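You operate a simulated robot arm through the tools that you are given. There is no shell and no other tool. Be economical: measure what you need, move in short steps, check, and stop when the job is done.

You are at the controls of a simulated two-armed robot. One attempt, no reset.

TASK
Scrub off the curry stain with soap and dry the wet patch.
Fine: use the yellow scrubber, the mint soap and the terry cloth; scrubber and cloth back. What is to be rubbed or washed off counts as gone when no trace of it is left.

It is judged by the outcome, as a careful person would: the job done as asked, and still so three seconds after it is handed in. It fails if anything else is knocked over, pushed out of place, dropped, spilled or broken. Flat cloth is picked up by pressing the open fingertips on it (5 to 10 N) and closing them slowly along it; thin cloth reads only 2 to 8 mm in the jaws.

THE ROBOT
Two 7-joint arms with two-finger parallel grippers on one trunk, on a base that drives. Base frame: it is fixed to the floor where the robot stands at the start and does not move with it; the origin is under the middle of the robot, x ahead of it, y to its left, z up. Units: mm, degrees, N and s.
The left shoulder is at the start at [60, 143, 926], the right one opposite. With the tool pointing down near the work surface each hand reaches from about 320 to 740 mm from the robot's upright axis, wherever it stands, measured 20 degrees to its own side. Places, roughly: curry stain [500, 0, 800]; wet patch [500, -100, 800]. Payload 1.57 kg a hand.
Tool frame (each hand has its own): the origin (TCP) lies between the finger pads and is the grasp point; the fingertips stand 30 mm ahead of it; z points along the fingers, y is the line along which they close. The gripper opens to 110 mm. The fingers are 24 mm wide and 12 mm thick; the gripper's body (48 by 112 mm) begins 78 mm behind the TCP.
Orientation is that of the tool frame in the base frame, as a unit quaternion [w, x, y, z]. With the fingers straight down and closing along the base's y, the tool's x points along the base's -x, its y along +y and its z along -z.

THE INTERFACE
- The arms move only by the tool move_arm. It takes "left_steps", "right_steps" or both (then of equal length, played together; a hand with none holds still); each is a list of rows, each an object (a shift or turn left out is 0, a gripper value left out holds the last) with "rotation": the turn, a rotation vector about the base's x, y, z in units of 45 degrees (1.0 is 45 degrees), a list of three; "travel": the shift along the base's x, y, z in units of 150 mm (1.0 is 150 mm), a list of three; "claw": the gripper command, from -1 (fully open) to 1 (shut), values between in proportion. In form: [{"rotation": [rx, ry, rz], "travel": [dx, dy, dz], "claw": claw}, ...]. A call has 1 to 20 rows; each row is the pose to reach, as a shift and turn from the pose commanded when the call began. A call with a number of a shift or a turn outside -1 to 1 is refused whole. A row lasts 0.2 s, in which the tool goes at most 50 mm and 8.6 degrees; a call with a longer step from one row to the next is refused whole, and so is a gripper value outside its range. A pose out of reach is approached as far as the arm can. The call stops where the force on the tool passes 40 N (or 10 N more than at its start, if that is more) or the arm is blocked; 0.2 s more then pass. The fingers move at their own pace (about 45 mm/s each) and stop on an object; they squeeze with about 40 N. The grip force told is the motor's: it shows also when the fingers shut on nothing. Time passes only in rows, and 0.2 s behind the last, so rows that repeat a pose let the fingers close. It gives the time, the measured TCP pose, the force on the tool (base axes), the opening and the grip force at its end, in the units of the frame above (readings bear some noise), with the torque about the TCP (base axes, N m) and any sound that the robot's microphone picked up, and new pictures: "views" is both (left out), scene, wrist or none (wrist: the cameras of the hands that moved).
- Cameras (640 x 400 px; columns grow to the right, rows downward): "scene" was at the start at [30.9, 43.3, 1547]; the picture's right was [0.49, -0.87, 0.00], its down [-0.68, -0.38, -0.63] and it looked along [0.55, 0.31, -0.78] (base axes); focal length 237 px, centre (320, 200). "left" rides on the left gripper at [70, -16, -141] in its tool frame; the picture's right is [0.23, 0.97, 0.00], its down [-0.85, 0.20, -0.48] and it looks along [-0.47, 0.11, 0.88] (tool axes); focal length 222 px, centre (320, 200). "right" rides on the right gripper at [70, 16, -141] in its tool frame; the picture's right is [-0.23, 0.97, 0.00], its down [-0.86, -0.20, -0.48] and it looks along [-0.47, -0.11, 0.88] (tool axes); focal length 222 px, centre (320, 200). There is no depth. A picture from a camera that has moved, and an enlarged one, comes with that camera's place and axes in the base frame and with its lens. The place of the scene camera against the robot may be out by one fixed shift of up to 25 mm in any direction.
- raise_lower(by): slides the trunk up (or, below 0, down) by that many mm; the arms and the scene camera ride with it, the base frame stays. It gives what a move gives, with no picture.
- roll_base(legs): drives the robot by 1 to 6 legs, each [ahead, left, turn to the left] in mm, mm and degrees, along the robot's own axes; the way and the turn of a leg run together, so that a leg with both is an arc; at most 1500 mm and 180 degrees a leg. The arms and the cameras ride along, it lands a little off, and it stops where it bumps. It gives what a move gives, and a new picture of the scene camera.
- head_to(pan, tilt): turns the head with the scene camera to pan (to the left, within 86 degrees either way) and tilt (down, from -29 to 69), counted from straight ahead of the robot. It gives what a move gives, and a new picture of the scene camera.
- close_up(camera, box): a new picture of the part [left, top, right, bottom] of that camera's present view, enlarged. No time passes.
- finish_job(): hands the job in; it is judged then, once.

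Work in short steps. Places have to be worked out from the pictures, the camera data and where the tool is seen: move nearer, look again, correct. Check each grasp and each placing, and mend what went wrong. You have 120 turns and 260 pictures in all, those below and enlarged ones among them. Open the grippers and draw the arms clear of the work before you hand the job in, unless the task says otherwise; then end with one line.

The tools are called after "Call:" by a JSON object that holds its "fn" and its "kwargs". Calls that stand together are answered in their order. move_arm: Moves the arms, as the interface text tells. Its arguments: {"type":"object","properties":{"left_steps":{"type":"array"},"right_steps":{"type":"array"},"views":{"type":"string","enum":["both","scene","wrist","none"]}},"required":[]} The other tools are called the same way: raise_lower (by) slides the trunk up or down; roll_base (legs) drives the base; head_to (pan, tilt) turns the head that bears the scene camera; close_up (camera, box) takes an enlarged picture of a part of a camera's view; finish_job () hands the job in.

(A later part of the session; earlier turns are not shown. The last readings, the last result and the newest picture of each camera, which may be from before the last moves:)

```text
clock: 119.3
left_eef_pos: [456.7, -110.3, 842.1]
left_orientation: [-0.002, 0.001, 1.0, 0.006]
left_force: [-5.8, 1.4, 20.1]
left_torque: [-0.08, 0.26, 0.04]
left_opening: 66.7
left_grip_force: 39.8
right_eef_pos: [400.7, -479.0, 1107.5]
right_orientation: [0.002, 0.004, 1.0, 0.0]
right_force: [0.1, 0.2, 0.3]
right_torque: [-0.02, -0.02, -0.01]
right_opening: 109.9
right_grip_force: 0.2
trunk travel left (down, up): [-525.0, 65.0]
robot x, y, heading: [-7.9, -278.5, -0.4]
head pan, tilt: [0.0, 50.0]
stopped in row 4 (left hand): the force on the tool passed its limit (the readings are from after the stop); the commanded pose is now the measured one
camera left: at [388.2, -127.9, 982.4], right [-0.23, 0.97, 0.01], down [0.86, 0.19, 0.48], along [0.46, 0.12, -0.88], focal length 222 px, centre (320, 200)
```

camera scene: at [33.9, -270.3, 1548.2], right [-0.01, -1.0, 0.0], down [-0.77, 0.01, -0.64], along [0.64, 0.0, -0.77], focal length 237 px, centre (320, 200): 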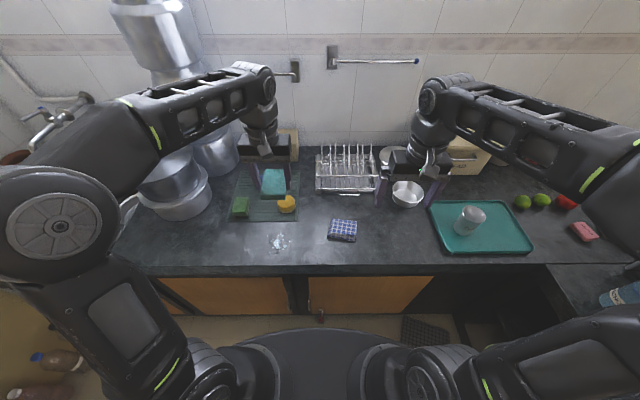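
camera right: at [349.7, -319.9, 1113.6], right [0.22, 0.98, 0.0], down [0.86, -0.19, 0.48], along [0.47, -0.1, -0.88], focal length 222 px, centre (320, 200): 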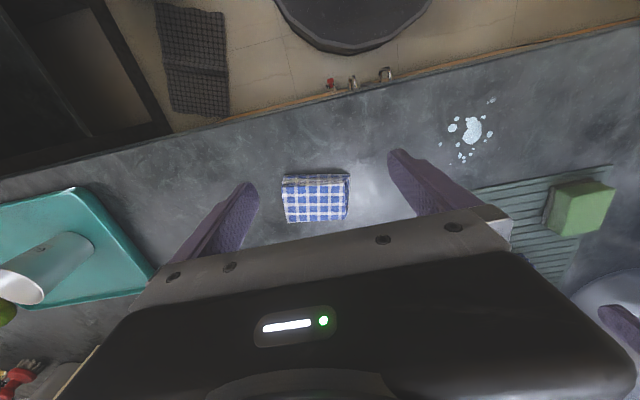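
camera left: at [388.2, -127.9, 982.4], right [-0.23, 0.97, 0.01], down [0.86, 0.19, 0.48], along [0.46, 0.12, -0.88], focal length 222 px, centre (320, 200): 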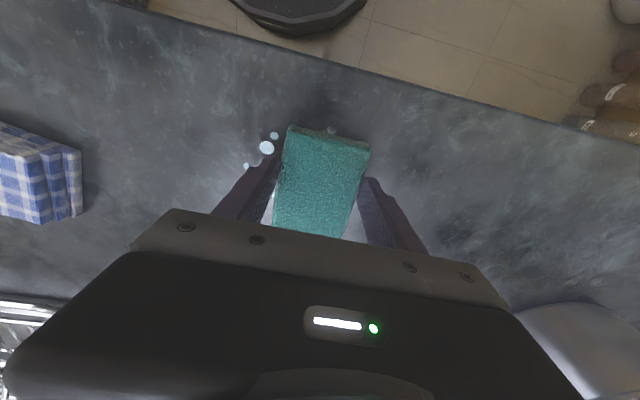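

Level now (torque small). I continue strokes with a hair less pressure.

Call:
{"fn": "move_arm", "kwargs": {"left_steps": [{"travel": [0, 0, 0.002]}, {"travel": [0, -0.08, 0.002]}, {"travel": [0, -0.16, 0.002]}, {"travel": [0, -0.24, 0.002]}, {"travel": [0, -0.32, 0.002]}, {"travel": [0, -0.4, 0.002]}, {"travel": [0, -0.48, 0.002]}, {"travel": [0, -0.4, 0.002]}, {"travel": [0, -0.32, 0.002]}, {"travel": [0, -0.24, 0.002]}, {"travel": [0, -0.16, 0.002]}, {"travel": [0, -0.08, 0.002]}, {"travel": [0, 0.02, 0.002]}, {"travel": [0, 0.12, 0.002]}, {"travel": [0, 0.22, 0.002]}], "views": "wrist"}}

```text
clock: 122.5
left_eef_pos: [458.8, -75.9, 841.7]
left_orientation: [-0.003, 0.0, 1.0, 0.007]
left_force: [-0.2, -9.8, 21.4]
left_torque: [-0.69, -0.14, -0.08]
left_opening: 66.9
left_grip_force: 39.9
right_eef_pos: [401.0, -479.5, 1107.4]
right_orientation: [0.001, 0.004, 1.0, 0.001]
right_force: [-0.1, 0.2, 0.5]
right_torque: [0.02, 0.01, -0.01]
right_opening: 110.1
right_grip_force: 0.0
trunk travel left (down, up): [-525.0, 65.0]
robot x, y, heading: [-10.4, -271.3, -0.4]
head pan, tilt: [0.0, 50.0]
camera left: at [390.2, -94.2, 982.2], right [-0.23, 0.97, 0.01], down [0.86, 0.19, 0.48], along [0.46, 0.12, -0.88], focal length 222 px, centre (320, 200)
```

left: 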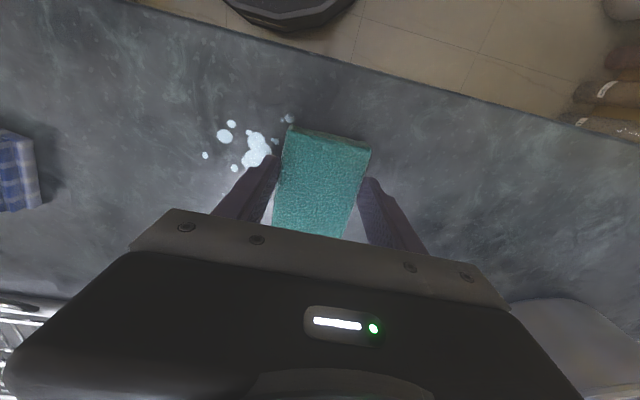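

Call:
{"fn": "close_up", "kwargs": {"camera": "left", "box": [190, 100, 310, 190]}}

Call:
{"fn": "close_up", "kwargs": {"camera": "scene", "box": [240, 210, 320, 260]}}

```text
4.44 times, centred on (250, 145) of left
camera zoom: at [390.2, -94.2, 982.2], right [-0.23, 0.97, 0.01], down [0.86, 0.19, 0.48], along [0.46, 0.12, -0.88], focal length 987 px, centre (631, 444)
```

zoom: 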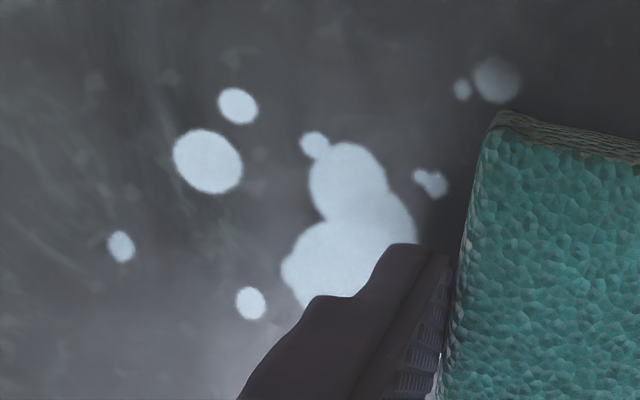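

```text
8.00 times, centred on (280, 235) of scene
camera zoom: at [31.0, -271.6, 1548.4], right [-0.01, -1.0, 0.0], down [-0.77, 0.01, -0.64], along [0.64, 0.0, -0.77], focal length 1897 px, centre (640, -80)
```

zoom: 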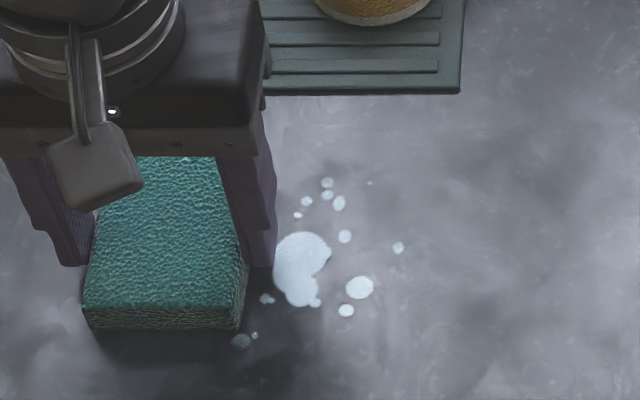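

Up close the teal block shows sponge cells and it dries nothing: it is a sponge, not the terry cloth. I'll put it back where it was; first lift to the carrying pose.

Call:
{"fn": "move_arm", "kwargs": {"left_steps": [{"travel": [0, 0, 0.2]}, {"travel": [0, 0, 0.5], "rotation": [0, -0.016, 0]}, {"travel": [0, -0.1, 0.8], "rotation": [0, -0.016, 0]}, {"travel": [0.05, -0.3, 1.0], "rotation": [0, -0.016, 0]}, {"travel": [0.1, -0.54, 1.0], "rotation": [0, -0.016, 0]}], "views": "none"}}

Call:
{"fn": "move_arm", "kwargs": {"left_steps": [{"travel": [0, 0, 0.25]}, {"travel": [0, 0, 0.5]}, {"travel": [0, 0, 0.71]}], "views": "none"}}

Call:
{"fn": "roll_base", "kwargs": {"legs": [[-408, 125, 0], [0, 0, -88], [330, -120, 0]]}}

```text
clock: 123.7
left_eef_pos: [476.5, -158.0, 992.5]
left_orientation: [0.002, 0.0, 1.0, 0.007]
left_force: [-0.7, -0.8, -0.5]
left_torque: [-0.03, 0.0, 0.02]
left_opening: 66.3
left_grip_force: 40.3
right_eef_pos: [402.8, -480.1, 1105.7]
right_orientation: [-0.001, 0.004, 1.0, 0.0]
right_force: [0.0, -0.5, -0.1]
right_torque: [0.02, -0.01, 0.04]
right_opening: 109.9
right_grip_force: 0.2
trunk travel left (down, up): [-525.0, 65.0]
robot x, y, heading: [-9.3, -276.7, -0.3]
head pan, tilt: [0.0, 50.0]
```

```text
clock: 124.5
left_eef_pos: [475.3, -159.8, 1099.8]
left_orientation: [0.004, 0.0, 1.0, 0.006]
left_force: [0.6, 0.1, 0.1]
left_torque: [-0.02, -0.01, 0.0]
left_opening: 66.8
left_grip_force: 40.1
right_eef_pos: [402.7, -479.4, 1107.1]
right_orientation: [0.002, 0.005, 1.0, 0.0]
right_force: [0.3, -0.1, 0.0]
right_torque: [-0.02, -0.04, 0.0]
right_opening: 109.7
right_grip_force: 0.1
trunk travel left (down, up): [-525.0, 65.0]
robot x, y, heading: [-7.2, -274.9, -0.3]
head pan, tilt: [0.0, 50.0]
```

```text
clock: 132.8
left_eef_pos: [-414.1, -964.8, 1098.4]
left_orientation: [0.007, 0.7, 0.715, 0.003]
left_force: [-0.4, -0.4, 0.2]
left_torque: [0.01, -0.02, 0.01]
left_opening: 66.7
left_grip_force: 39.7
right_eef_pos: [-734.9, -897.7, 1105.9]
right_orientation: [0.0, 0.702, 0.712, 0.0]
right_force: [-0.4, 0.3, 0.4]
right_torque: [0.04, 0.0, 0.01]
right_opening: 109.9
right_grip_force: 0.1
trunk travel left (down, up): [-525.0, 65.0]
robot x, y, heading: [-540.1, -481.6, -89.0]
head pan, tilt: [0.0, 50.0]
camera scene: at [-545.6, -523.9, 1548.2], right [-1.0, -0.02, 0.0], down [-0.01, 0.77, -0.64], along [0.01, -0.64, -0.77], focal length 237 px, centre (320, 200)
```

scene: 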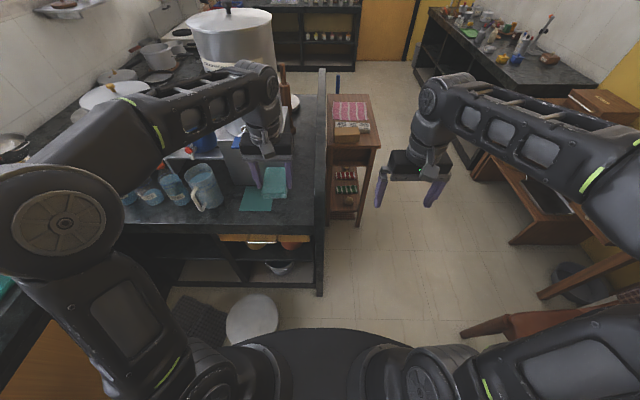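

Return the sponge to its spot at [-434, -1108].

Call:
{"fn": "move_arm", "kwargs": {"left_steps": [{"travel": [0, 0, -0.25]}, {"travel": [0, -0.1, -0.5]}, {"travel": [-0.05, -0.35, -0.65]}, {"travel": [-0.1, -0.6, -0.8]}, {"travel": [-0.13, -0.8, -0.95]}, {"travel": [-0.13, -0.95, -1.0]}], "views": "none"}}

Call:
{"fn": "move_arm", "kwargs": {"left_steps": [{"travel": [0, 0, -0.25]}, {"travel": [0, 0, -0.45]}, {"travel": [0, 0, -0.58]}, {"travel": [0, 0, -0.65]}, {"travel": [0, 0, -0.65]}], "views": "wrist"}}

```text
clock: 134.2
left_eef_pos: [-436.9, -1105.8, 946.0]
left_orientation: [0.007, 0.698, 0.716, 0.002]
left_force: [-0.1, 0.4, 0.5]
left_torque: [0.01, 0.0, 0.0]
left_opening: 66.6
left_grip_force: 40.3
right_eef_pos: [-734.4, -898.5, 1107.1]
right_orientation: [0.0, 0.703, 0.711, 0.0]
right_force: [-0.3, -0.2, 0.1]
right_torque: [0.01, 0.0, 0.0]
right_opening: 110.2
right_grip_force: 0.0
trunk travel left (down, up): [-525.0, 65.0]
robot x, y, heading: [-539.2, -481.7, -88.9]
head pan, tilt: [0.0, 50.0]
```

```text
clock: 135.4
left_eef_pos: [-430.8, -1106.0, 850.2]
left_orientation: [0.007, 0.699, 0.715, 0.002]
left_force: [0.4, 0.1, 0.5]
left_torque: [0.02, 0.01, -0.02]
left_opening: 66.7
left_grip_force: 39.9
right_eef_pos: [-733.0, -896.4, 1106.6]
right_orientation: [0.001, 0.702, 0.712, -0.001]
right_force: [-0.5, 0.5, 0.2]
right_torque: [-0.02, -0.01, -0.01]
right_opening: 109.9
right_grip_force: 0.1
trunk travel left (down, up): [-525.0, 65.0]
robot x, y, heading: [-541.0, -480.9, -88.7]
head pan, tilt: [0.0, 50.0]
camera left: at [-451.2, -1035.2, 991.5], right [0.97, 0.25, 0.01], down [0.21, -0.85, 0.49], along [0.13, -0.47, -0.87], focal length 222 px, centre (320, 200)
```

left: 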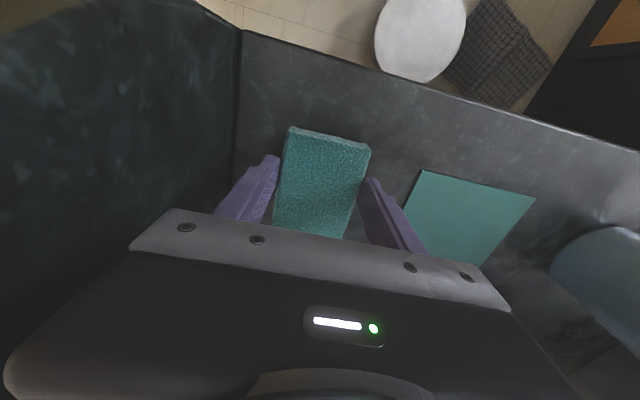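

Lower the last 7 mm, adjust 3 mm, open only to ~90 mm, and rise.

Call:
{"fn": "move_arm", "kwargs": {"left_steps": [{"travel": [-0.02, -0.01, -0.02]}, {"travel": [-0.02, -0.01, -0.04]}, {"travel": [-0.02, -0.01, -0.045]}, {"travel": [-0.02, -0.01, -0.045], "claw": -0.3}, {"travel": [-0.02, -0.01, -0.045], "claw": -0.64}, {"travel": [-0.02, -0.01, -0.045], "claw": -0.64}, {"travel": [-0.02, -0.01, -0.045], "claw": -0.64}, {"travel": [-0.02, -0.01, 0.15], "claw": -0.64}, {"travel": [-0.02, -0.01, 0.4], "claw": -0.64}, {"travel": [-0.02, -0.01, 0.7], "claw": -0.64}, {"travel": [0.0, 0.2, 0.9], "claw": -0.64}], "views": "wrist"}}

```text
clock: 137.8
left_eef_pos: [-432.2, -1074.7, 988.9]
left_orientation: [0.006, 0.699, 0.715, 0.002]
left_force: [0.2, 0.6, 0.5]
left_torque: [-0.01, 0.02, -0.01]
left_opening: 90.1
left_grip_force: 0.0
right_eef_pos: [-735.8, -896.1, 1107.2]
right_orientation: [0.001, 0.702, 0.712, -0.001]
right_force: [-0.3, 0.2, -0.7]
right_torque: [0.0, 0.0, -0.03]
right_opening: 110.1
right_grip_force: 0.1
trunk travel left (down, up): [-525.0, 65.0]
robot x, y, heading: [-540.9, -483.9, -89.1]
head pan, tilt: [0.0, 50.0]
camera left: at [-450.9, -1003.5, 1128.7], right [0.97, 0.25, 0.01], down [0.21, -0.85, 0.49], along [0.13, -0.47, -0.87], focal length 222 px, centre (320, 200)
```

left: 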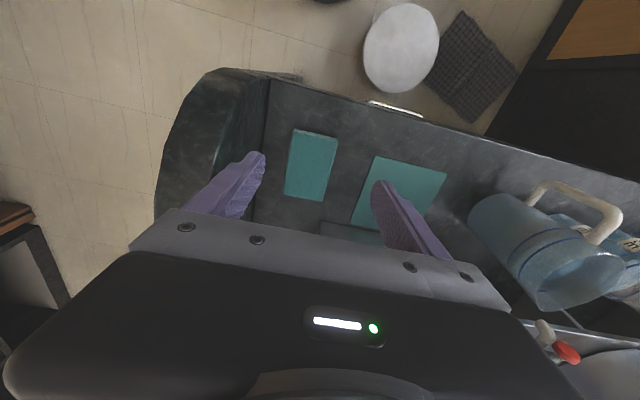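

Sponge is back in place. While here, I check the flat teal sheet's texture.

Call:
{"fn": "close_up", "kwargs": {"camera": "left", "box": [340, 145, 460, 240]}}

Call:
{"fn": "move_arm", "kwargs": {"left_steps": [{"travel": [0.05, 0.2, 0.2]}, {"travel": [0.1, 0.45, 0.4]}, {"travel": [0.15, 0.7, 0.6]}, {"travel": [0.15, 0.75, 0.73]}], "views": "none"}}

Call:
{"fn": "roll_base", "kwargs": {"legs": [[-330, 130, 0], [0, 0, 89]]}}

```text
4.21 times, centred on (400, 192) of left
camera zoom: at [-450.9, -1003.5, 1128.7], right [0.97, 0.25, 0.01], down [0.21, -0.85, 0.49], along [0.13, -0.47, -0.87], focal length 935 px, centre (-17, 232)
```

zoom: 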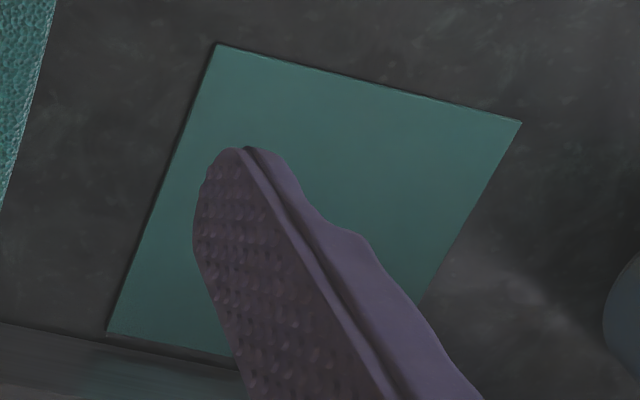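

```text
clock: 138.8
left_eef_pos: [-408.6, -962.8, 1095.9]
left_orientation: [0.006, 0.699, 0.715, 0.004]
left_force: [-0.4, 0.4, -0.5]
left_torque: [0.02, -0.02, 0.03]
left_opening: 90.4
left_grip_force: 0.0
right_eef_pos: [-735.5, -897.4, 1106.6]
right_orientation: [0.0, 0.702, 0.712, 0.0]
right_force: [0.6, -0.6, -0.1]
right_torque: [0.06, 0.01, 0.04]
right_opening: 110.2
right_grip_force: 0.0
trunk travel left (down, up): [-525.0, 65.0]
robot x, y, heading: [-539.8, -483.9, -89.2]
head pan, tilt: [0.0, 50.0]
```

```text
clock: 144.9
left_eef_pos: [68.8, -31.7, 1095.2]
left_orientation: [0.003, -0.003, 1.0, 0.005]
left_force: [0.2, 0.2, 1.0]
left_torque: [-0.02, 0.01, 0.01]
left_opening: 90.0
left_grip_force: 0.2
right_eef_pos: [-0.8, -359.3, 1107.0]
right_orientation: [0.0, 0.0, 1.0, 0.0]
right_force: [0.0, 0.4, -0.3]
right_torque: [0.0, -0.06, 0.01]
right_opening: 109.9
right_grip_force: 0.1
trunk travel left (down, up): [-525.0, 65.0]
robot x, y, heading: [-412.4, -157.0, 0.0]
head pan, tilt: [0.0, 50.0]
camera scene: at [-372.6, -151.4, 1548.2], right [0.0, -1.0, 0.0], down [-0.77, 0.0, -0.64], along [0.64, 0.0, -0.77], focal length 237 px, centre (320, 200)
```

scene: 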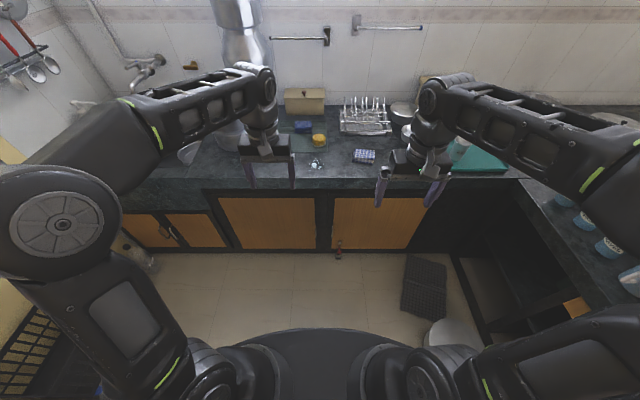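

The flat sheet is just a mat. Since enlarged views are re-rendered sharply, I can zoom hard on the grey cloth from here.

Call:
{"fn": "head_to", "kwargs": {"pan": 51, "tilt": 26}}

Call:
{"fn": "close_up", "kwargs": {"camera": "scene", "box": [300, 185, 340, 215]}}

```text
clock: 146.1
left_eef_pos: [68.1, -34.0, 1095.9]
left_orientation: [0.004, -0.003, 1.0, 0.006]
left_force: [0.4, 0.7, 0.6]
left_torque: [0.02, -0.02, 0.0]
left_opening: 90.1
left_grip_force: 0.0
right_eef_pos: [-2.3, -358.4, 1106.5]
right_orientation: [0.001, 0.0, 1.0, 0.0]
right_force: [-0.3, -0.9, 0.7]
right_torque: [-0.05, 0.0, 0.01]
right_opening: 110.0
right_grip_force: 0.0
trunk travel left (down, up): [-525.0, 65.0]
robot x, y, heading: [-412.4, -157.1, 0.3]
head pan, tilt: [51.0, 26.0]
camera scene: at [-391.8, -80.2, 1584.1], right [0.78, -0.63, 0.0], down [-0.28, -0.34, -0.9], along [0.57, 0.7, -0.44], focal length 237 px, centre (320, 200)
```

scene: 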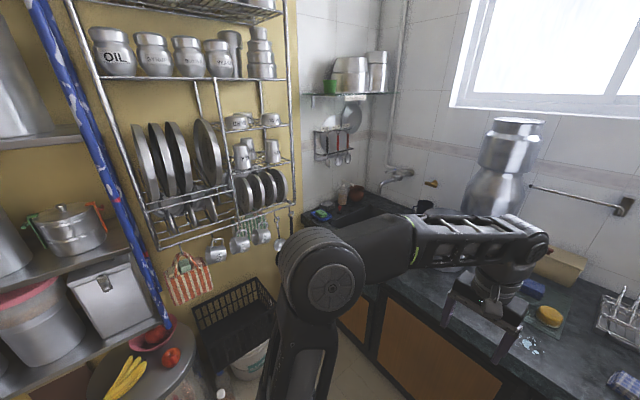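

```text
13.33 times, centred on (320, 200) of scene
camera zoom: at [-391.8, -80.2, 1584.1], right [0.78, -0.63, 0.0], down [-0.28, -0.34, -0.9], along [0.57, 0.7, -0.44], focal length 3161 px, centre (320, 200)
```

zoom: 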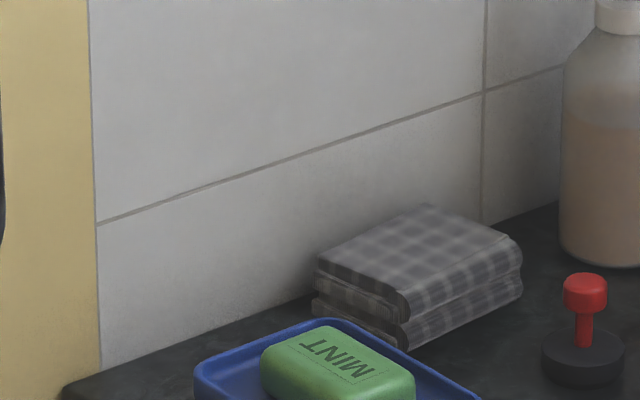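

Call:
{"fn": "close_up", "kwargs": {"camera": "scene", "box": [320, 199, 333, 208]}}

Call:
{"fn": "close_up", "kwargs": {"camera": "scene", "box": [606, 370, 640, 396]}}

```text
16.00 times, centred on (326, 204) of scene
camera zoom: at [-391.8, -80.2, 1584.1], right [0.78, -0.63, 0.0], down [-0.28, -0.34, -0.9], along [0.57, 0.7, -0.44], focal length 3794 px, centre (216, 144)
```

zoom: 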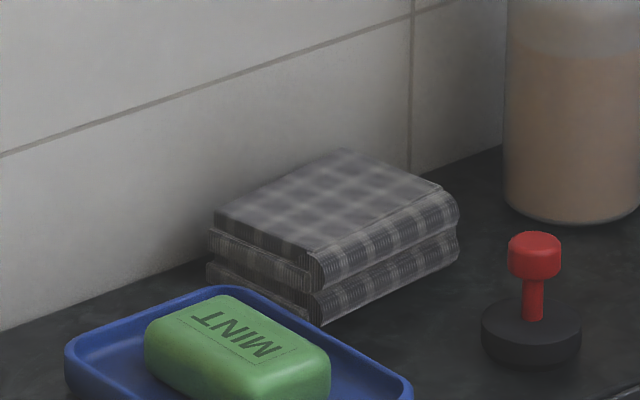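

```text
15.38 times, centred on (623, 383) of scene
camera zoom: at [-391.8, -80.2, 1584.1], right [0.78, -0.63, 0.0], down [-0.28, -0.34, -0.9], along [0.57, 0.7, -0.44], focal length 3648 px, centre (-4342, -2615)
```

zoom: 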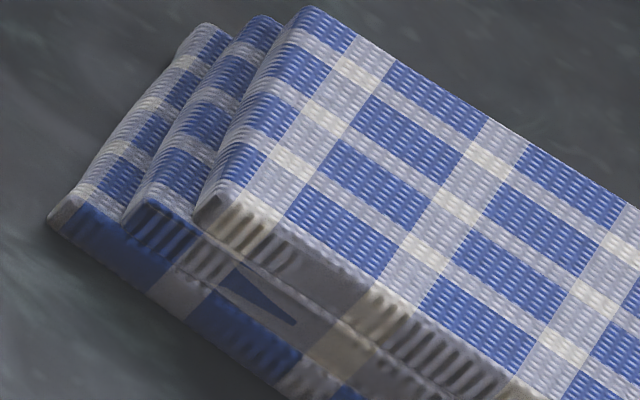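

The grey cloth is a smooth flat weave; the blue one has raised loops all over, so the blue is the terry cloth. I drive back up to the counter and move the left arm aside.

Call:
{"fn": "roll_base", "kwargs": {"legs": [[412, -43, 0]]}}

Call:
{"fn": "move_arm", "kwargs": {"left_steps": [{"travel": [-0.1, 0.25, 0]}, {"travel": [-0.2, 0.5, 0]}, {"travel": [-0.3, 0.75, 0]}, {"travel": [-0.4, 1.0, 0]}], "views": "none"}}

Call:
{"fn": "head_to", "kwargs": {"pan": -5, "tilt": 55}}

Call:
{"fn": "close_up", "kwargs": {"camera": "right", "box": [220, 60, 500, 230]}}

```text
clock: 148.7
left_eef_pos: [486.5, -70.1, 1095.8]
left_orientation: [0.004, -0.009, 1.0, 0.006]
left_force: [0.2, -0.5, 0.6]
left_torque: [0.0, 0.05, 0.01]
left_opening: 90.3
left_grip_force: 0.1
right_eef_pos: [418.7, -394.9, 1106.8]
right_orientation: [-0.001, -0.003, 1.0, 0.001]
right_force: [0.7, -0.6, -0.3]
right_torque: [0.04, 0.02, 0.01]
right_opening: 109.9
right_grip_force: 0.0
trunk travel left (down, up): [-525.0, 65.0]
robot x, y, heading: [1.2, -200.6, 0.8]
head pan, tilt: [51.0, 26.0]
camera scene: at [26.6, -120.6, 1584.1], right [0.78, -0.62, 0.0], down [-0.27, -0.34, -0.9], along [0.56, 0.7, -0.44], focal length 237 px, centre (320, 200)
```

scene: 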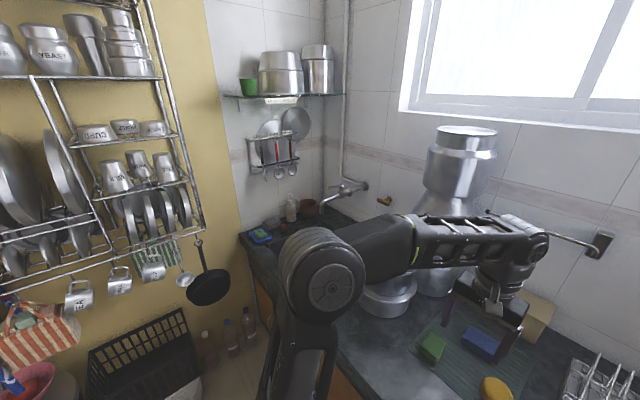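

```text
clock: 149.7
left_eef_pos: [426.7, 80.6, 1096.7]
left_orientation: [0.004, -0.007, 1.0, 0.005]
left_force: [0.1, -0.3, -0.3]
left_torque: [-0.02, 0.0, 0.01]
left_opening: 90.3
left_grip_force: 0.1
right_eef_pos: [418.6, -394.0, 1107.1]
right_orientation: [0.001, -0.003, 1.0, 0.0]
right_force: [-0.5, -0.4, 0.7]
right_torque: [0.02, 0.0, -0.03]
right_opening: 110.2
right_grip_force: 0.1
trunk travel left (down, up): [-525.0, 65.0]
robot x, y, heading: [5.2, -197.4, 0.2]
head pan, tilt: [51.0, 26.0]
```

```text
clock: 150.9
left_eef_pos: [427.1, 79.7, 1097.0]
left_orientation: [0.004, -0.008, 1.0, 0.006]
left_force: [-0.3, -0.3, -0.5]
left_torque: [0.0, -0.01, 0.02]
left_opening: 90.4
left_grip_force: 0.0
right_eef_pos: [418.6, -395.3, 1108.0]
right_orientation: [0.001, -0.003, 1.0, 0.0]
right_force: [0.5, -0.3, -0.8]
right_torque: [0.01, 0.02, 0.04]
right_opening: 110.1
right_grip_force: 0.0
trunk travel left (down, up): [-525.0, 65.0]
robot x, y, heading: [6.1, -197.2, 0.5]
head pan, tilt: [-5.0, 55.0]
camera scene: at [40.3, -197.9, 1541.8], right [-0.08, -1.0, 0.0], down [-0.82, 0.06, -0.57], along [0.57, -0.04, -0.82], focal length 237 px, centre (320, 200)
```

scene: 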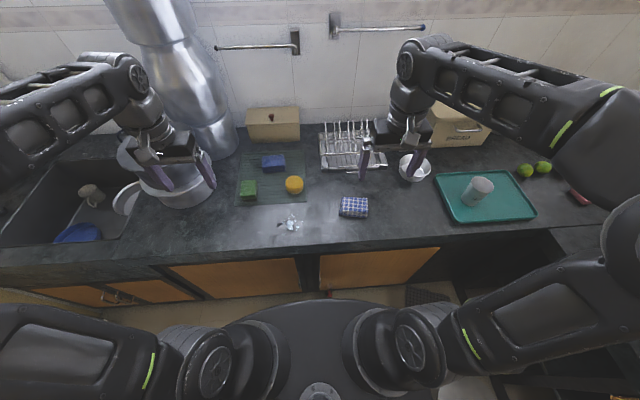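

```text
2.29 times, centred on (360, 145) of right
camera zoom: at [348.4, -378.1, 1248.2], right [0.22, 0.98, 0.0], down [0.86, -0.19, 0.48], along [0.47, -0.11, -0.88], focal length 508 px, centre (229, 326)
```

zoom: 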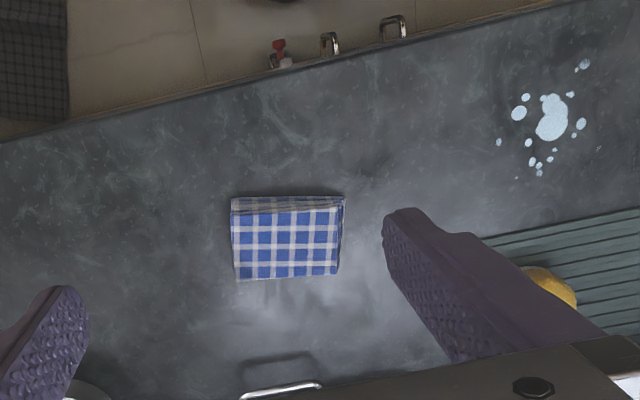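

Blue cloth centre ≈ [503, -365], ~90 × 62 mm, long side nearly along y. I bring the right hand over it, yawing toward +80° to close across the short side.

Call:
{"fn": "move_arm", "kwargs": {"right_steps": [{"travel": [0.09, 0.03, -0.1], "rotation": [0, 0, 0.17], "claw": -1}, {"travel": [0.18, 0.06, -0.2], "rotation": [0, 0, 0.34]}, {"travel": [0.27, 0.1, -0.3], "rotation": [0, 0, 0.51]}, {"travel": [0.36, 0.13, -0.4], "rotation": [0, 0, 0.68]}, {"travel": [0.46, 0.16, -0.5], "rotation": [0, 0, 0.84]}, {"travel": [0.56, 0.2, -0.6], "rotation": [0, 0, 1.0]}], "views": "none"}}

Call:
{"fn": "move_arm", "kwargs": {"right_steps": [{"rotation": [0, 0, 0.17]}, {"rotation": [0, 0, 0.34]}, {"rotation": [0, 0, 0.5]}, {"rotation": [0, 0, 0.66]}, {"rotation": [0, 0, 0.78]}, {"rotation": [0, 0, 0.78]}], "views": "both"}}

```text
clock: 152.3
left_eef_pos: [427.6, 80.0, 1096.8]
left_orientation: [0.004, -0.008, 1.0, 0.005]
left_force: [1.5, 0.2, -0.5]
left_torque: [-0.04, 0.01, 0.02]
left_opening: 90.1
left_grip_force: 0.0
right_eef_pos: [502.2, -364.9, 1015.8]
right_orientation: [0.0, -0.386, 0.922, -0.001]
right_force: [0.7, 0.1, -0.3]
right_torque: [0.01, -0.03, 0.02]
right_opening: 109.9
right_grip_force: 0.1
trunk travel left (down, up): [-525.0, 65.0]
robot x, y, heading: [5.6, -197.5, 0.0]
head pan, tilt: [-5.0, 55.0]
```

```text
clock: 153.7
left_eef_pos: [424.9, 80.1, 1096.0]
left_orientation: [0.004, -0.007, 1.0, 0.006]
left_force: [-0.3, 0.0, -0.2]
left_torque: [-0.02, -0.04, 0.05]
left_opening: 90.1
left_grip_force: 0.2
right_eef_pos: [501.9, -365.4, 1016.7]
right_orientation: [0.001, -0.647, 0.763, 0.001]
right_force: [0.6, -0.6, -0.2]
right_torque: [0.04, 0.0, 0.0]
right_opening: 109.9
right_grip_force: 0.0
trunk travel left (down, up): [-525.0, 65.0]
robot x, y, heading: [6.3, -197.1, 0.6]
head pan, tilt: [-5.0, 55.0]
camera scene: at [40.3, -197.9, 1541.7], right [-0.08, -1.0, 0.0], down [-0.82, 0.06, -0.57], along [0.57, -0.05, -0.82], focal length 237 px, centre (320, 200)
camera right: at [474.7, -430.7, 1157.9], right [-0.92, 0.38, 0.0], down [0.34, 0.81, 0.48], along [0.18, 0.44, -0.88], focal length 222 px, centre (320, 200)
```

scene: 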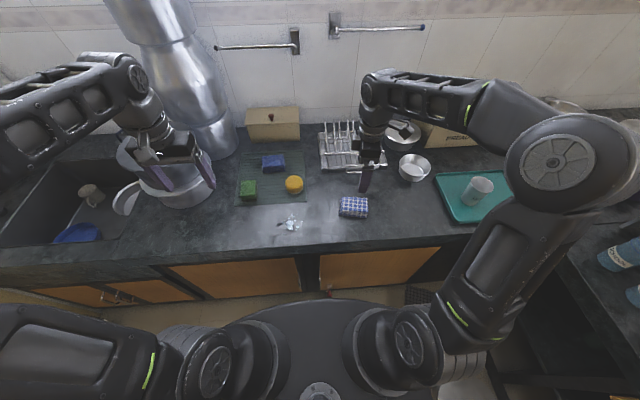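
right: 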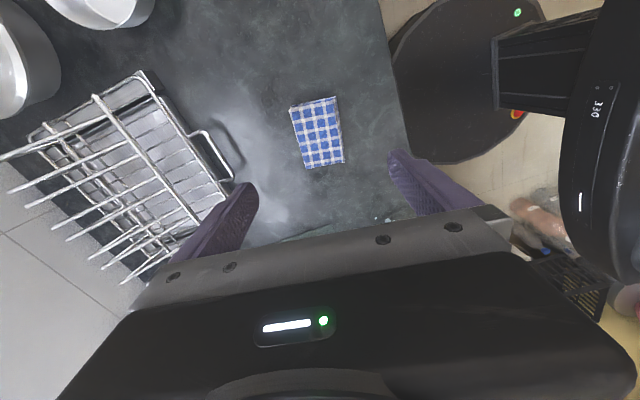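

Aligned; small correction −5 mm in y and descend around the cloth.

Call:
{"fn": "move_arm", "kwargs": {"right_steps": [{"travel": [0.01, -0.03, -0.25]}, {"travel": [0.01, -0.03, -0.5]}, {"travel": [0.01, -0.03, -0.75]}, {"travel": [0.01, -0.03, -0.9]}, {"travel": [0.01, -0.03, -0.9]}], "views": "wrist"}}

```text
clock: 154.9
left_eef_pos: [426.7, 78.4, 1096.3]
left_orientation: [0.004, -0.008, 1.0, 0.006]
left_force: [0.4, -1.2, -0.9]
left_torque: [0.0, 0.04, -0.03]
left_opening: 90.1
left_grip_force: 0.1
right_eef_pos: [504.1, -368.5, 880.1]
right_orientation: [0.0, -0.646, 0.764, 0.0]
right_force: [-0.1, -0.1, -0.3]
right_torque: [0.0, 0.02, -0.02]
right_opening: 110.0
right_grip_force: 0.0
trunk travel left (down, up): [-525.0, 65.0]
robot x, y, heading: [5.9, -202.1, 0.4]
head pan, tilt: [-5.0, 55.0]
camera right: at [476.4, -434.1, 1021.2], right [-0.92, 0.38, 0.0], down [0.34, 0.81, 0.48], along [0.18, 0.44, -0.88], focal length 222 px, centre (320, 200)
```

right: 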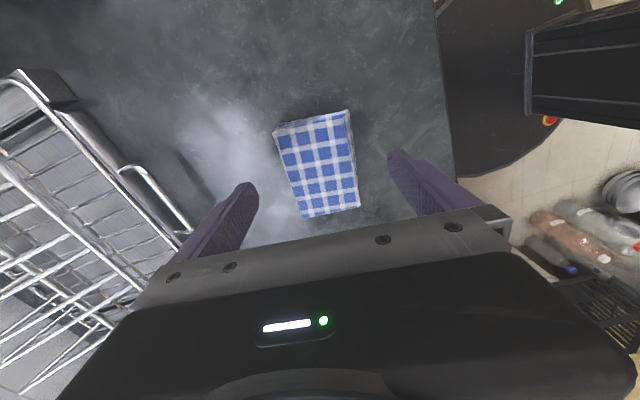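

Well aligned. Lower to z≈844 and close.

Call:
{"fn": "move_arm", "kwargs": {"right_steps": [{"travel": [-0.01, -0.02, -0.12]}, {"travel": [-0.01, -0.02, -0.22]}, {"travel": [-0.01, -0.02, -0.24]}, {"travel": [-0.01, -0.02, -0.24], "claw": -0.5}, {"travel": [-0.01, -0.02, -0.24], "claw": 0}, {"travel": [-0.01, -0.02, -0.24], "claw": 1}, {"travel": [-0.01, -0.02, -0.24], "claw": 1}, {"travel": [-0.01, -0.02, -0.24], "claw": 1}, {"travel": [-0.01, -0.02, -0.24], "claw": 1}], "views": "wrist"}}

```text
clock: 156.9
left_eef_pos: [427.3, 79.5, 1096.9]
left_orientation: [0.004, -0.007, 1.0, 0.007]
left_force: [-1.0, -0.4, 0.2]
left_torque: [0.03, -0.02, -0.01]
left_opening: 90.2
left_grip_force: 0.1
right_eef_pos: [502.4, -373.0, 843.9]
right_orientation: [0.0, -0.646, 0.763, 0.001]
right_force: [0.1, 0.5, -0.3]
right_torque: [-0.05, 0.0, 0.03]
right_opening: 65.1
right_grip_force: 39.8
trunk travel left (down, up): [-525.0, 65.0]
robot x, y, heading: [3.9, -198.4, 0.7]
head pan, tilt: [-5.0, 55.0]
camera right: at [475.4, -438.3, 985.6], right [-0.92, 0.38, 0.0], down [0.34, 0.81, 0.48], along [0.18, 0.44, -0.88], focal length 222 px, centre (320, 200)
```

right: 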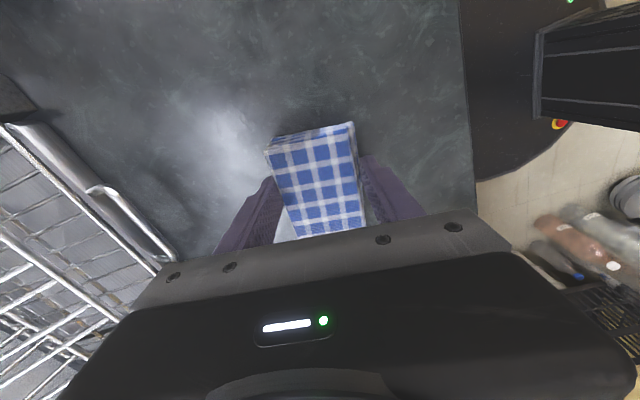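

Gripped (65 mm; grasp pose [502, -373, 844]). Lift and carry toward the wet patch.

Call:
{"fn": "move_arm", "kwargs": {"right_steps": [{"travel": [0, 0, 0.2]}, {"travel": [0, 0, 0.45]}, {"travel": [-0.05, 0.25, 0.5]}, {"travel": [-0.15, 0.5, 0.5]}, {"travel": [-0.25, 0.75, 0.5]}, {"travel": [-0.3, 1.0, 0.5]}], "views": "none"}}

Call:
{"fn": "move_arm", "kwargs": {"right_steps": [{"travel": [0, 0.25, 0]}, {"travel": [0, 0.45, 0]}, {"travel": [0, 0.57, -0.1]}, {"travel": [0, 0.57, -0.3]}, {"travel": [0, 0.57, -0.45]}, {"travel": [0, 0.57, -0.49]}, {"travel": [0, 0.57, -0.5]}, {"travel": [0, 0.57, -0.505]}], "views": "both"}}

```text
clock: 158.3
left_eef_pos: [426.9, 80.6, 1096.0]
left_orientation: [0.004, -0.008, 1.0, 0.007]
left_force: [1.0, -0.5, -0.1]
left_torque: [0.03, -0.04, -0.03]
left_opening: 90.1
left_grip_force: 0.0
right_eef_pos: [457.7, -221.3, 919.2]
right_orientation: [-0.001, -0.647, 0.763, 0.0]
right_force: [0.0, 0.6, -0.2]
right_torque: [-0.03, -0.03, -0.01]
right_opening: 64.5
right_grip_force: 39.8
trunk travel left (down, up): [-525.0, 65.0]
robot x, y, heading: [2.0, -193.5, 0.7]
head pan, tilt: [-5.0, 55.0]
```

```text
clock: 160.1
left_eef_pos: [427.2, 78.7, 1096.5]
left_orientation: [0.005, -0.008, 1.0, 0.006]
left_force: [0.7, 0.9, 0.0]
left_torque: [0.0, 0.03, 0.01]
left_opening: 90.3
left_grip_force: 0.1
right_eef_pos: [458.1, -136.0, 845.6]
right_orientation: [0.001, -0.646, 0.763, 0.001]
right_force: [-0.4, -0.7, -0.9]
right_torque: [0.0, -0.02, 0.0]
right_opening: 64.9
right_grip_force: 39.8
trunk travel left (down, up): [-525.0, 65.0]
robot x, y, heading: [4.8, -198.5, 0.5]
head pan, tilt: [-5.0, 55.0]
camera scene: at [40.3, -197.9, 1541.7], right [-0.08, -1.0, 0.0], down [-0.82, 0.06, -0.57], along [0.57, -0.05, -0.82], focal length 237 px, centre (320, 200)
camera right: at [430.3, -201.0, 985.9], right [-0.92, 0.38, 0.0], down [0.34, 0.81, 0.48], along [0.18, 0.44, -0.88], focal length 222 px, centre (320, 200)
```

scene: 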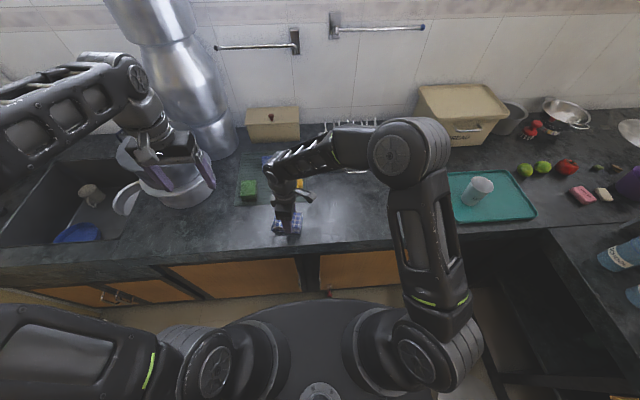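
right: 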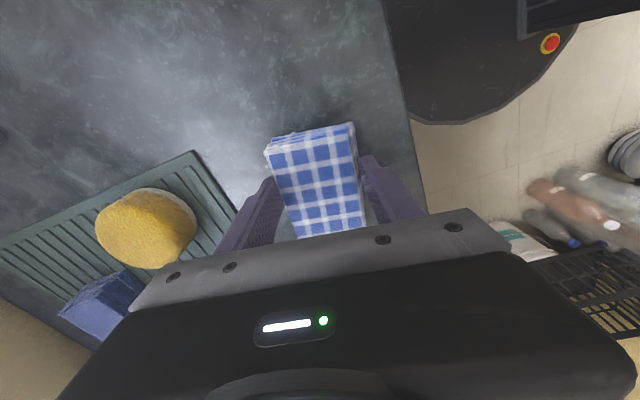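

Press down gently in half-millimetre steps.

Call:
{"fn": "move_arm", "kwargs": {"right_steps": [{"travel": [0, 0, -0.005]}, {"travel": [0, 0, -0.01]}, {"travel": [0, 0, -0.013]}, {"travel": [0, 0, -0.016]}, {"travel": [0, 0, -0.016]}], "views": "none"}}

```text
clock: 161.3
left_eef_pos: [425.8, 79.6, 1098.2]
left_orientation: [0.004, -0.008, 1.0, 0.006]
left_force: [0.2, -0.5, -0.3]
left_torque: [0.02, 0.0, 0.0]
left_opening: 90.1
left_grip_force: 0.0
right_eef_pos: [458.5, -136.7, 843.4]
right_orientation: [0.002, -0.646, 0.763, 0.0]
right_force: [-0.3, 0.9, 24.2]
right_torque: [0.04, 0.34, -0.03]
right_opening: 64.7
right_grip_force: 39.9
trunk travel left (down, up): [-525.0, 65.0]
robot x, y, heading: [2.0, -197.2, 0.3]
head pan, tilt: [-5.0, 55.0]
```

24 N, nicely level. Wipe slowly.

Call:
{"fn": "move_arm", "kwargs": {"right_steps": [{"travel": [0, 0, 0.003]}, {"travel": [0, 0.1, 0.003]}, {"travel": [0, 0.2, 0.003]}, {"travel": [-0.08, 0.2, 0.003]}, {"travel": [-0.16, 0.2, 0.003]}, {"travel": [-0.16, 0.1, 0.003]}, {"travel": [-0.16, 0, 0.003]}, {"travel": [-0.16, -0.1, 0.003]}, {"travel": [-0.16, -0.2, 0.003]}, {"travel": [-0.08, -0.22, 0.003]}, {"travel": [0, -0.22, 0.003]}, {"travel": [0, -0.12, 0.003]}, {"travel": [0, 0, 0.003]}, {"travel": [0, 0.12, 0.003]}, {"travel": [0.08, 0.18, 0.003]}, {"travel": [0.16, 0.18, 0.003]}, {"travel": [0.16, 0.06, 0.003]}, {"travel": [0.16, -0.06, 0.003]}, {"travel": [0.16, -0.18, 0.003]}, {"travel": [0.16, -0.24, 0.003]}], "views": "both"}}

```text
clock: 165.5
left_eef_pos: [425.9, 80.9, 1096.2]
left_orientation: [0.004, -0.008, 1.0, 0.006]
left_force: [-0.3, 0.9, -0.4]
left_torque: [0.01, 0.03, 0.02]
left_opening: 90.2
left_grip_force: 0.0
right_eef_pos: [479.9, -171.3, 844.1]
right_orientation: [0.003, -0.647, 0.763, 0.001]
right_force: [0.1, 10.9, 20.2]
right_torque: [0.47, 0.07, -0.05]
right_opening: 64.6
right_grip_force: 40.1
trunk travel left (down, up): [-525.0, 65.0]
robot x, y, heading: [3.5, -193.6, 0.6]
head pan, tilt: [-5.0, 55.0]
camera scene: at [38.9, -196.9, 1541.8], right [-0.08, -1.0, 0.0], down [-0.82, 0.06, -0.57], along [0.57, -0.05, -0.82], focal length 237 px, centre (320, 200)
camera right: at [453.0, -237.0, 984.6], right [-0.92, 0.38, 0.0], down [0.34, 0.81, 0.48], along [0.19, 0.44, -0.88], focal length 222 px, centre (320, 200)
```

scene: 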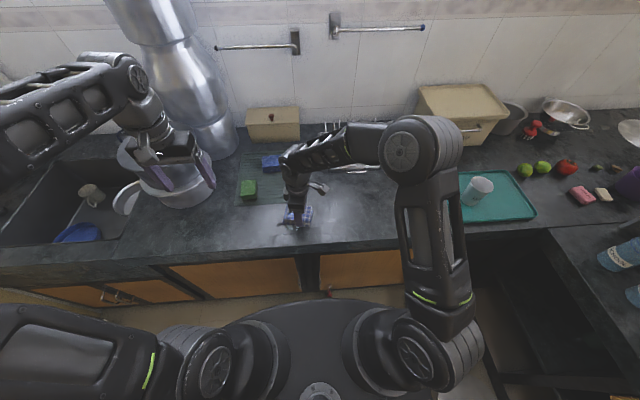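
right: 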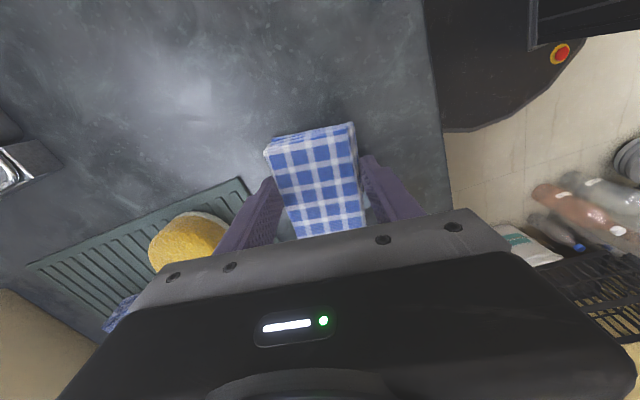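

Lift and look at the patch.

Call:
{"fn": "move_arm", "kwargs": {"right_steps": [{"travel": [0, 0, 0.2]}, {"travel": [0, 0, 0.4]}, {"travel": [0, -0.25, 0.5]}, {"travel": [0, -0.5, 0.5]}, {"travel": [0, -0.75, 0.5]}, {"travel": [0, -1.0, 0.5]}], "views": "scene"}}

Call:
{"fn": "close_up", "kwargs": {"camera": "scene", "box": [250, 195, 350, 255]}}

```text
clock: 166.9
left_eef_pos: [426.2, 80.3, 1097.3]
left_orientation: [0.004, -0.008, 1.0, 0.007]
left_force: [-0.5, -0.1, 0.3]
left_torque: [0.04, -0.01, -0.01]
left_opening: 90.1
left_grip_force: 0.0
right_eef_pos: [483.8, -321.8, 920.4]
right_orientation: [0.001, -0.648, 0.762, 0.001]
right_force: [0.2, -0.3, -0.1]
right_torque: [0.02, 0.04, -0.02]
right_opening: 64.6
right_grip_force: 40.1
trunk travel left (down, up): [-525.0, 65.0]
robot x, y, heading: [0.5, -196.3, 0.5]
head pan, tilt: [-5.0, 55.0]
camera scene: at [40.3, -198.6, 1541.7], right [-0.08, -1.0, 0.0], down [-0.82, 0.06, -0.57], along [0.57, -0.04, -0.82], focal length 237 px, centre (320, 200)
```

scene: 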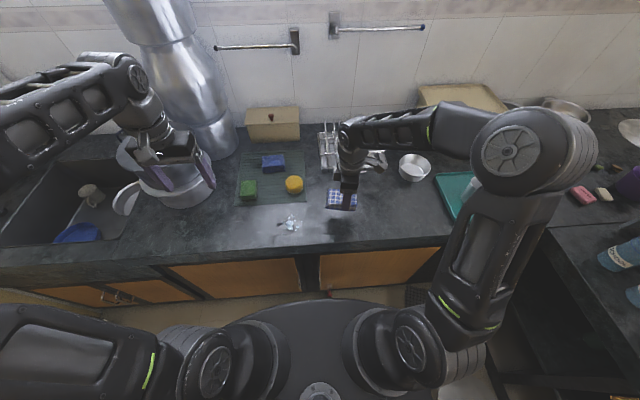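

```text
6.40 times, centred on (300, 225) of scene
camera zoom: at [40.3, -198.6, 1541.7], right [-0.08, -1.0, 0.0], down [-0.82, 0.06, -0.57], along [0.57, -0.04, -0.82], focal length 1517 px, centre (448, 40)
```

zoom: 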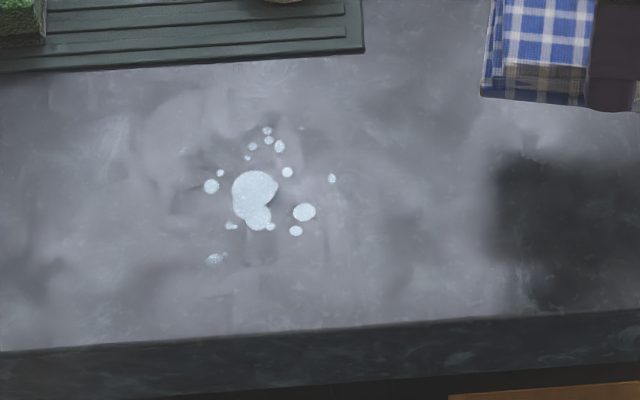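

Blue didn't dry it either — so it's waffle weave, a decoy. I return it exactly to its place.

Call:
{"fn": "move_arm", "kwargs": {"right_steps": [{"travel": [0.06, -0.15, 0]}, {"travel": [0.12, -0.34, -0.1]}, {"travel": [0.12, -0.34, -0.3]}, {"travel": [0.12, -0.34, -0.45]}, {"travel": [0.12, -0.34, -0.495]}, {"travel": [0.12, -0.34, -0.5]}, {"travel": [0.12, -0.34, -0.5], "claw": 0}, {"travel": [0.12, -0.34, -0.5], "claw": -0.5}, {"travel": [0.12, -0.34, -0.5], "claw": -1}, {"travel": [0.12, -0.34, -0.5], "claw": -1}, {"travel": [0.12, -0.34, -0.5], "claw": -1}, {"travel": [0.12, -0.34, -0.3], "claw": -1}, {"travel": [0.12, -0.34, 0], "claw": -1}, {"travel": [0.12, -0.34, 0.3], "claw": -1}], "views": "wrist"}}

Call:
{"fn": "head_to", "kwargs": {"pan": 5, "tilt": 45}}

Call:
{"fn": "close_up", "kwargs": {"camera": "scene", "box": [230, 60, 390, 180]}}

```text
clock: 169.9
left_eef_pos: [426.5, 79.9, 1096.9]
left_orientation: [0.004, -0.007, 1.0, 0.006]
left_force: [-0.1, 0.4, 0.3]
left_torque: [0.0, 0.02, -0.01]
left_opening: 90.3
left_grip_force: 0.0
right_eef_pos: [496.1, -374.3, 963.6]
right_orientation: [0.001, -0.646, 0.763, 0.0]
right_force: [-0.9, 0.4, -0.4]
right_torque: [-0.01, -0.03, 0.02]
right_opening: 110.0
right_grip_force: 0.1
trunk travel left (down, up): [-525.0, 65.0]
robot x, y, heading: [2.7, -197.7, 0.6]
head pan, tilt: [-5.0, 55.0]
camera right: at [467.9, -439.1, 1105.0], right [-0.92, 0.38, 0.0], down [0.34, 0.81, 0.48], along [0.18, 0.44, -0.88], focal length 222 px, centre (320, 200)
```

right: 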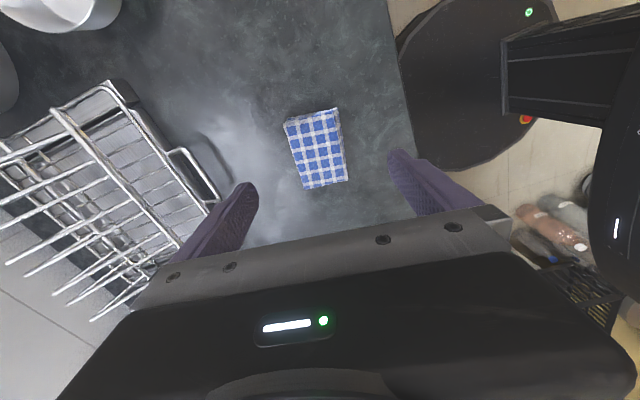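

```text
clock: 170.6
left_eef_pos: [426.0, 79.6, 1096.2]
left_orientation: [0.003, -0.009, 1.0, 0.006]
left_force: [0.2, 0.2, 0.3]
left_torque: [0.02, 0.02, 0.01]
left_opening: 90.1
left_grip_force: 0.0
right_eef_pos: [495.9, -373.5, 962.6]
right_orientation: [0.001, -0.646, 0.764, 0.001]
right_force: [0.0, 0.2, 0.6]
right_torque: [0.03, 0.0, 0.01]
right_opening: 110.0
right_grip_force: 0.1
trunk travel left (down, up): [-525.0, 65.0]
robot x, y, heading: [2.0, -196.1, 0.7]
head pan, tilt: [5.0, 45.0]
camera scene: at [49.2, -184.6, 1555.1], right [0.1, -1.0, 0.0], down [-0.7, -0.07, -0.71], along [0.7, 0.07, -0.71], focal length 237 px, centre (320, 200)
```

scene: 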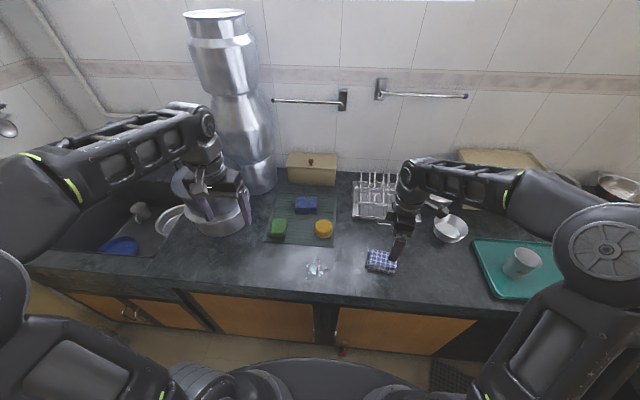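

```text
3.33 times, centred on (310, 120) of scene
camera zoom: at [49.2, -184.6, 1555.1], right [0.1, -1.0, 0.0], down [-0.7, -0.07, -0.71], along [0.7, 0.07, -0.71], focal length 790 px, centre (353, 467)
```

zoom: 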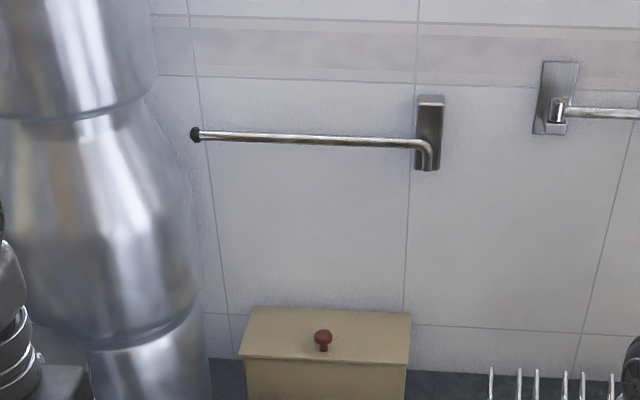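

Blue cloth is back at its spot. The remaining candidate is the grey cloth beside the soap (≈[556, 1000]). Raise the right hand, then turn −35° and drive left as before.

Call:
{"fn": "move_arm", "kwargs": {"right_steps": [{"travel": [-0.1, 0, 0.3]}, {"travel": [-0.2, 0, 0.6]}, {"travel": [-0.3, 0, 0.9]}, {"travel": [-0.4, 0, 0.95]}], "views": "none"}}

Call:
{"fn": "roll_base", "kwargs": {"legs": [[0, 0, -35.5], [-325, 459, 0]]}}

```text
clock: 171.6
left_eef_pos: [427.0, 79.8, 1096.6]
left_orientation: [0.003, -0.008, 1.0, 0.006]
left_force: [0.7, 0.2, -0.5]
left_torque: [0.02, 0.01, 0.0]
left_opening: 90.4
left_grip_force: 0.0
right_eef_pos: [437.2, -374.5, 1105.4]
right_orientation: [0.001, -0.646, 0.763, 0.001]
right_force: [0.0, -0.1, -0.1]
right_torque: [0.03, -0.01, -0.01]
right_opening: 109.9
right_grip_force: 0.0
trunk travel left (down, up): [-525.0, 65.0]
robot x, y, heading: [3.3, -200.5, 0.4]
head pan, tilt: [5.0, 45.0]
```

```text
clock: 176.6
left_eef_pos: [502.1, 359.4, 1095.8]
left_orientation: [0.007, 0.293, 0.956, 0.005]
left_force: [-0.1, 0.6, 0.3]
left_torque: [-0.05, -0.01, -0.01]
left_opening: 90.3
left_grip_force: 0.0
right_eef_pos: [250.9, -19.3, 1105.6]
right_orientation: [0.001, -0.387, 0.922, 0.0]
right_force: [0.4, -0.4, 0.0]
right_torque: [0.03, -0.03, 0.02]
right_opening: 109.9
right_grip_force: 0.1
trunk travel left (down, up): [-525.0, 65.0]
robot x, y, heading: [-2.9, 375.2, -34.5]
head pan, tilt: [5.0, 45.0]
camera scene: at [36.8, 357.8, 1555.2], right [-0.49, -0.87, 0.0], down [-0.62, 0.35, -0.71], along [0.62, -0.35, -0.71], focal length 237 px, centre (320, 200)
```

scene: 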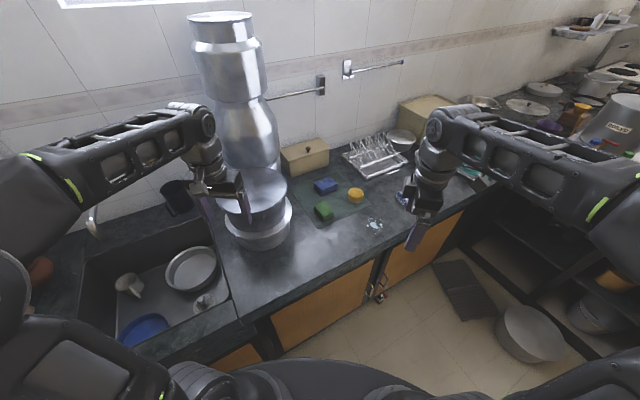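

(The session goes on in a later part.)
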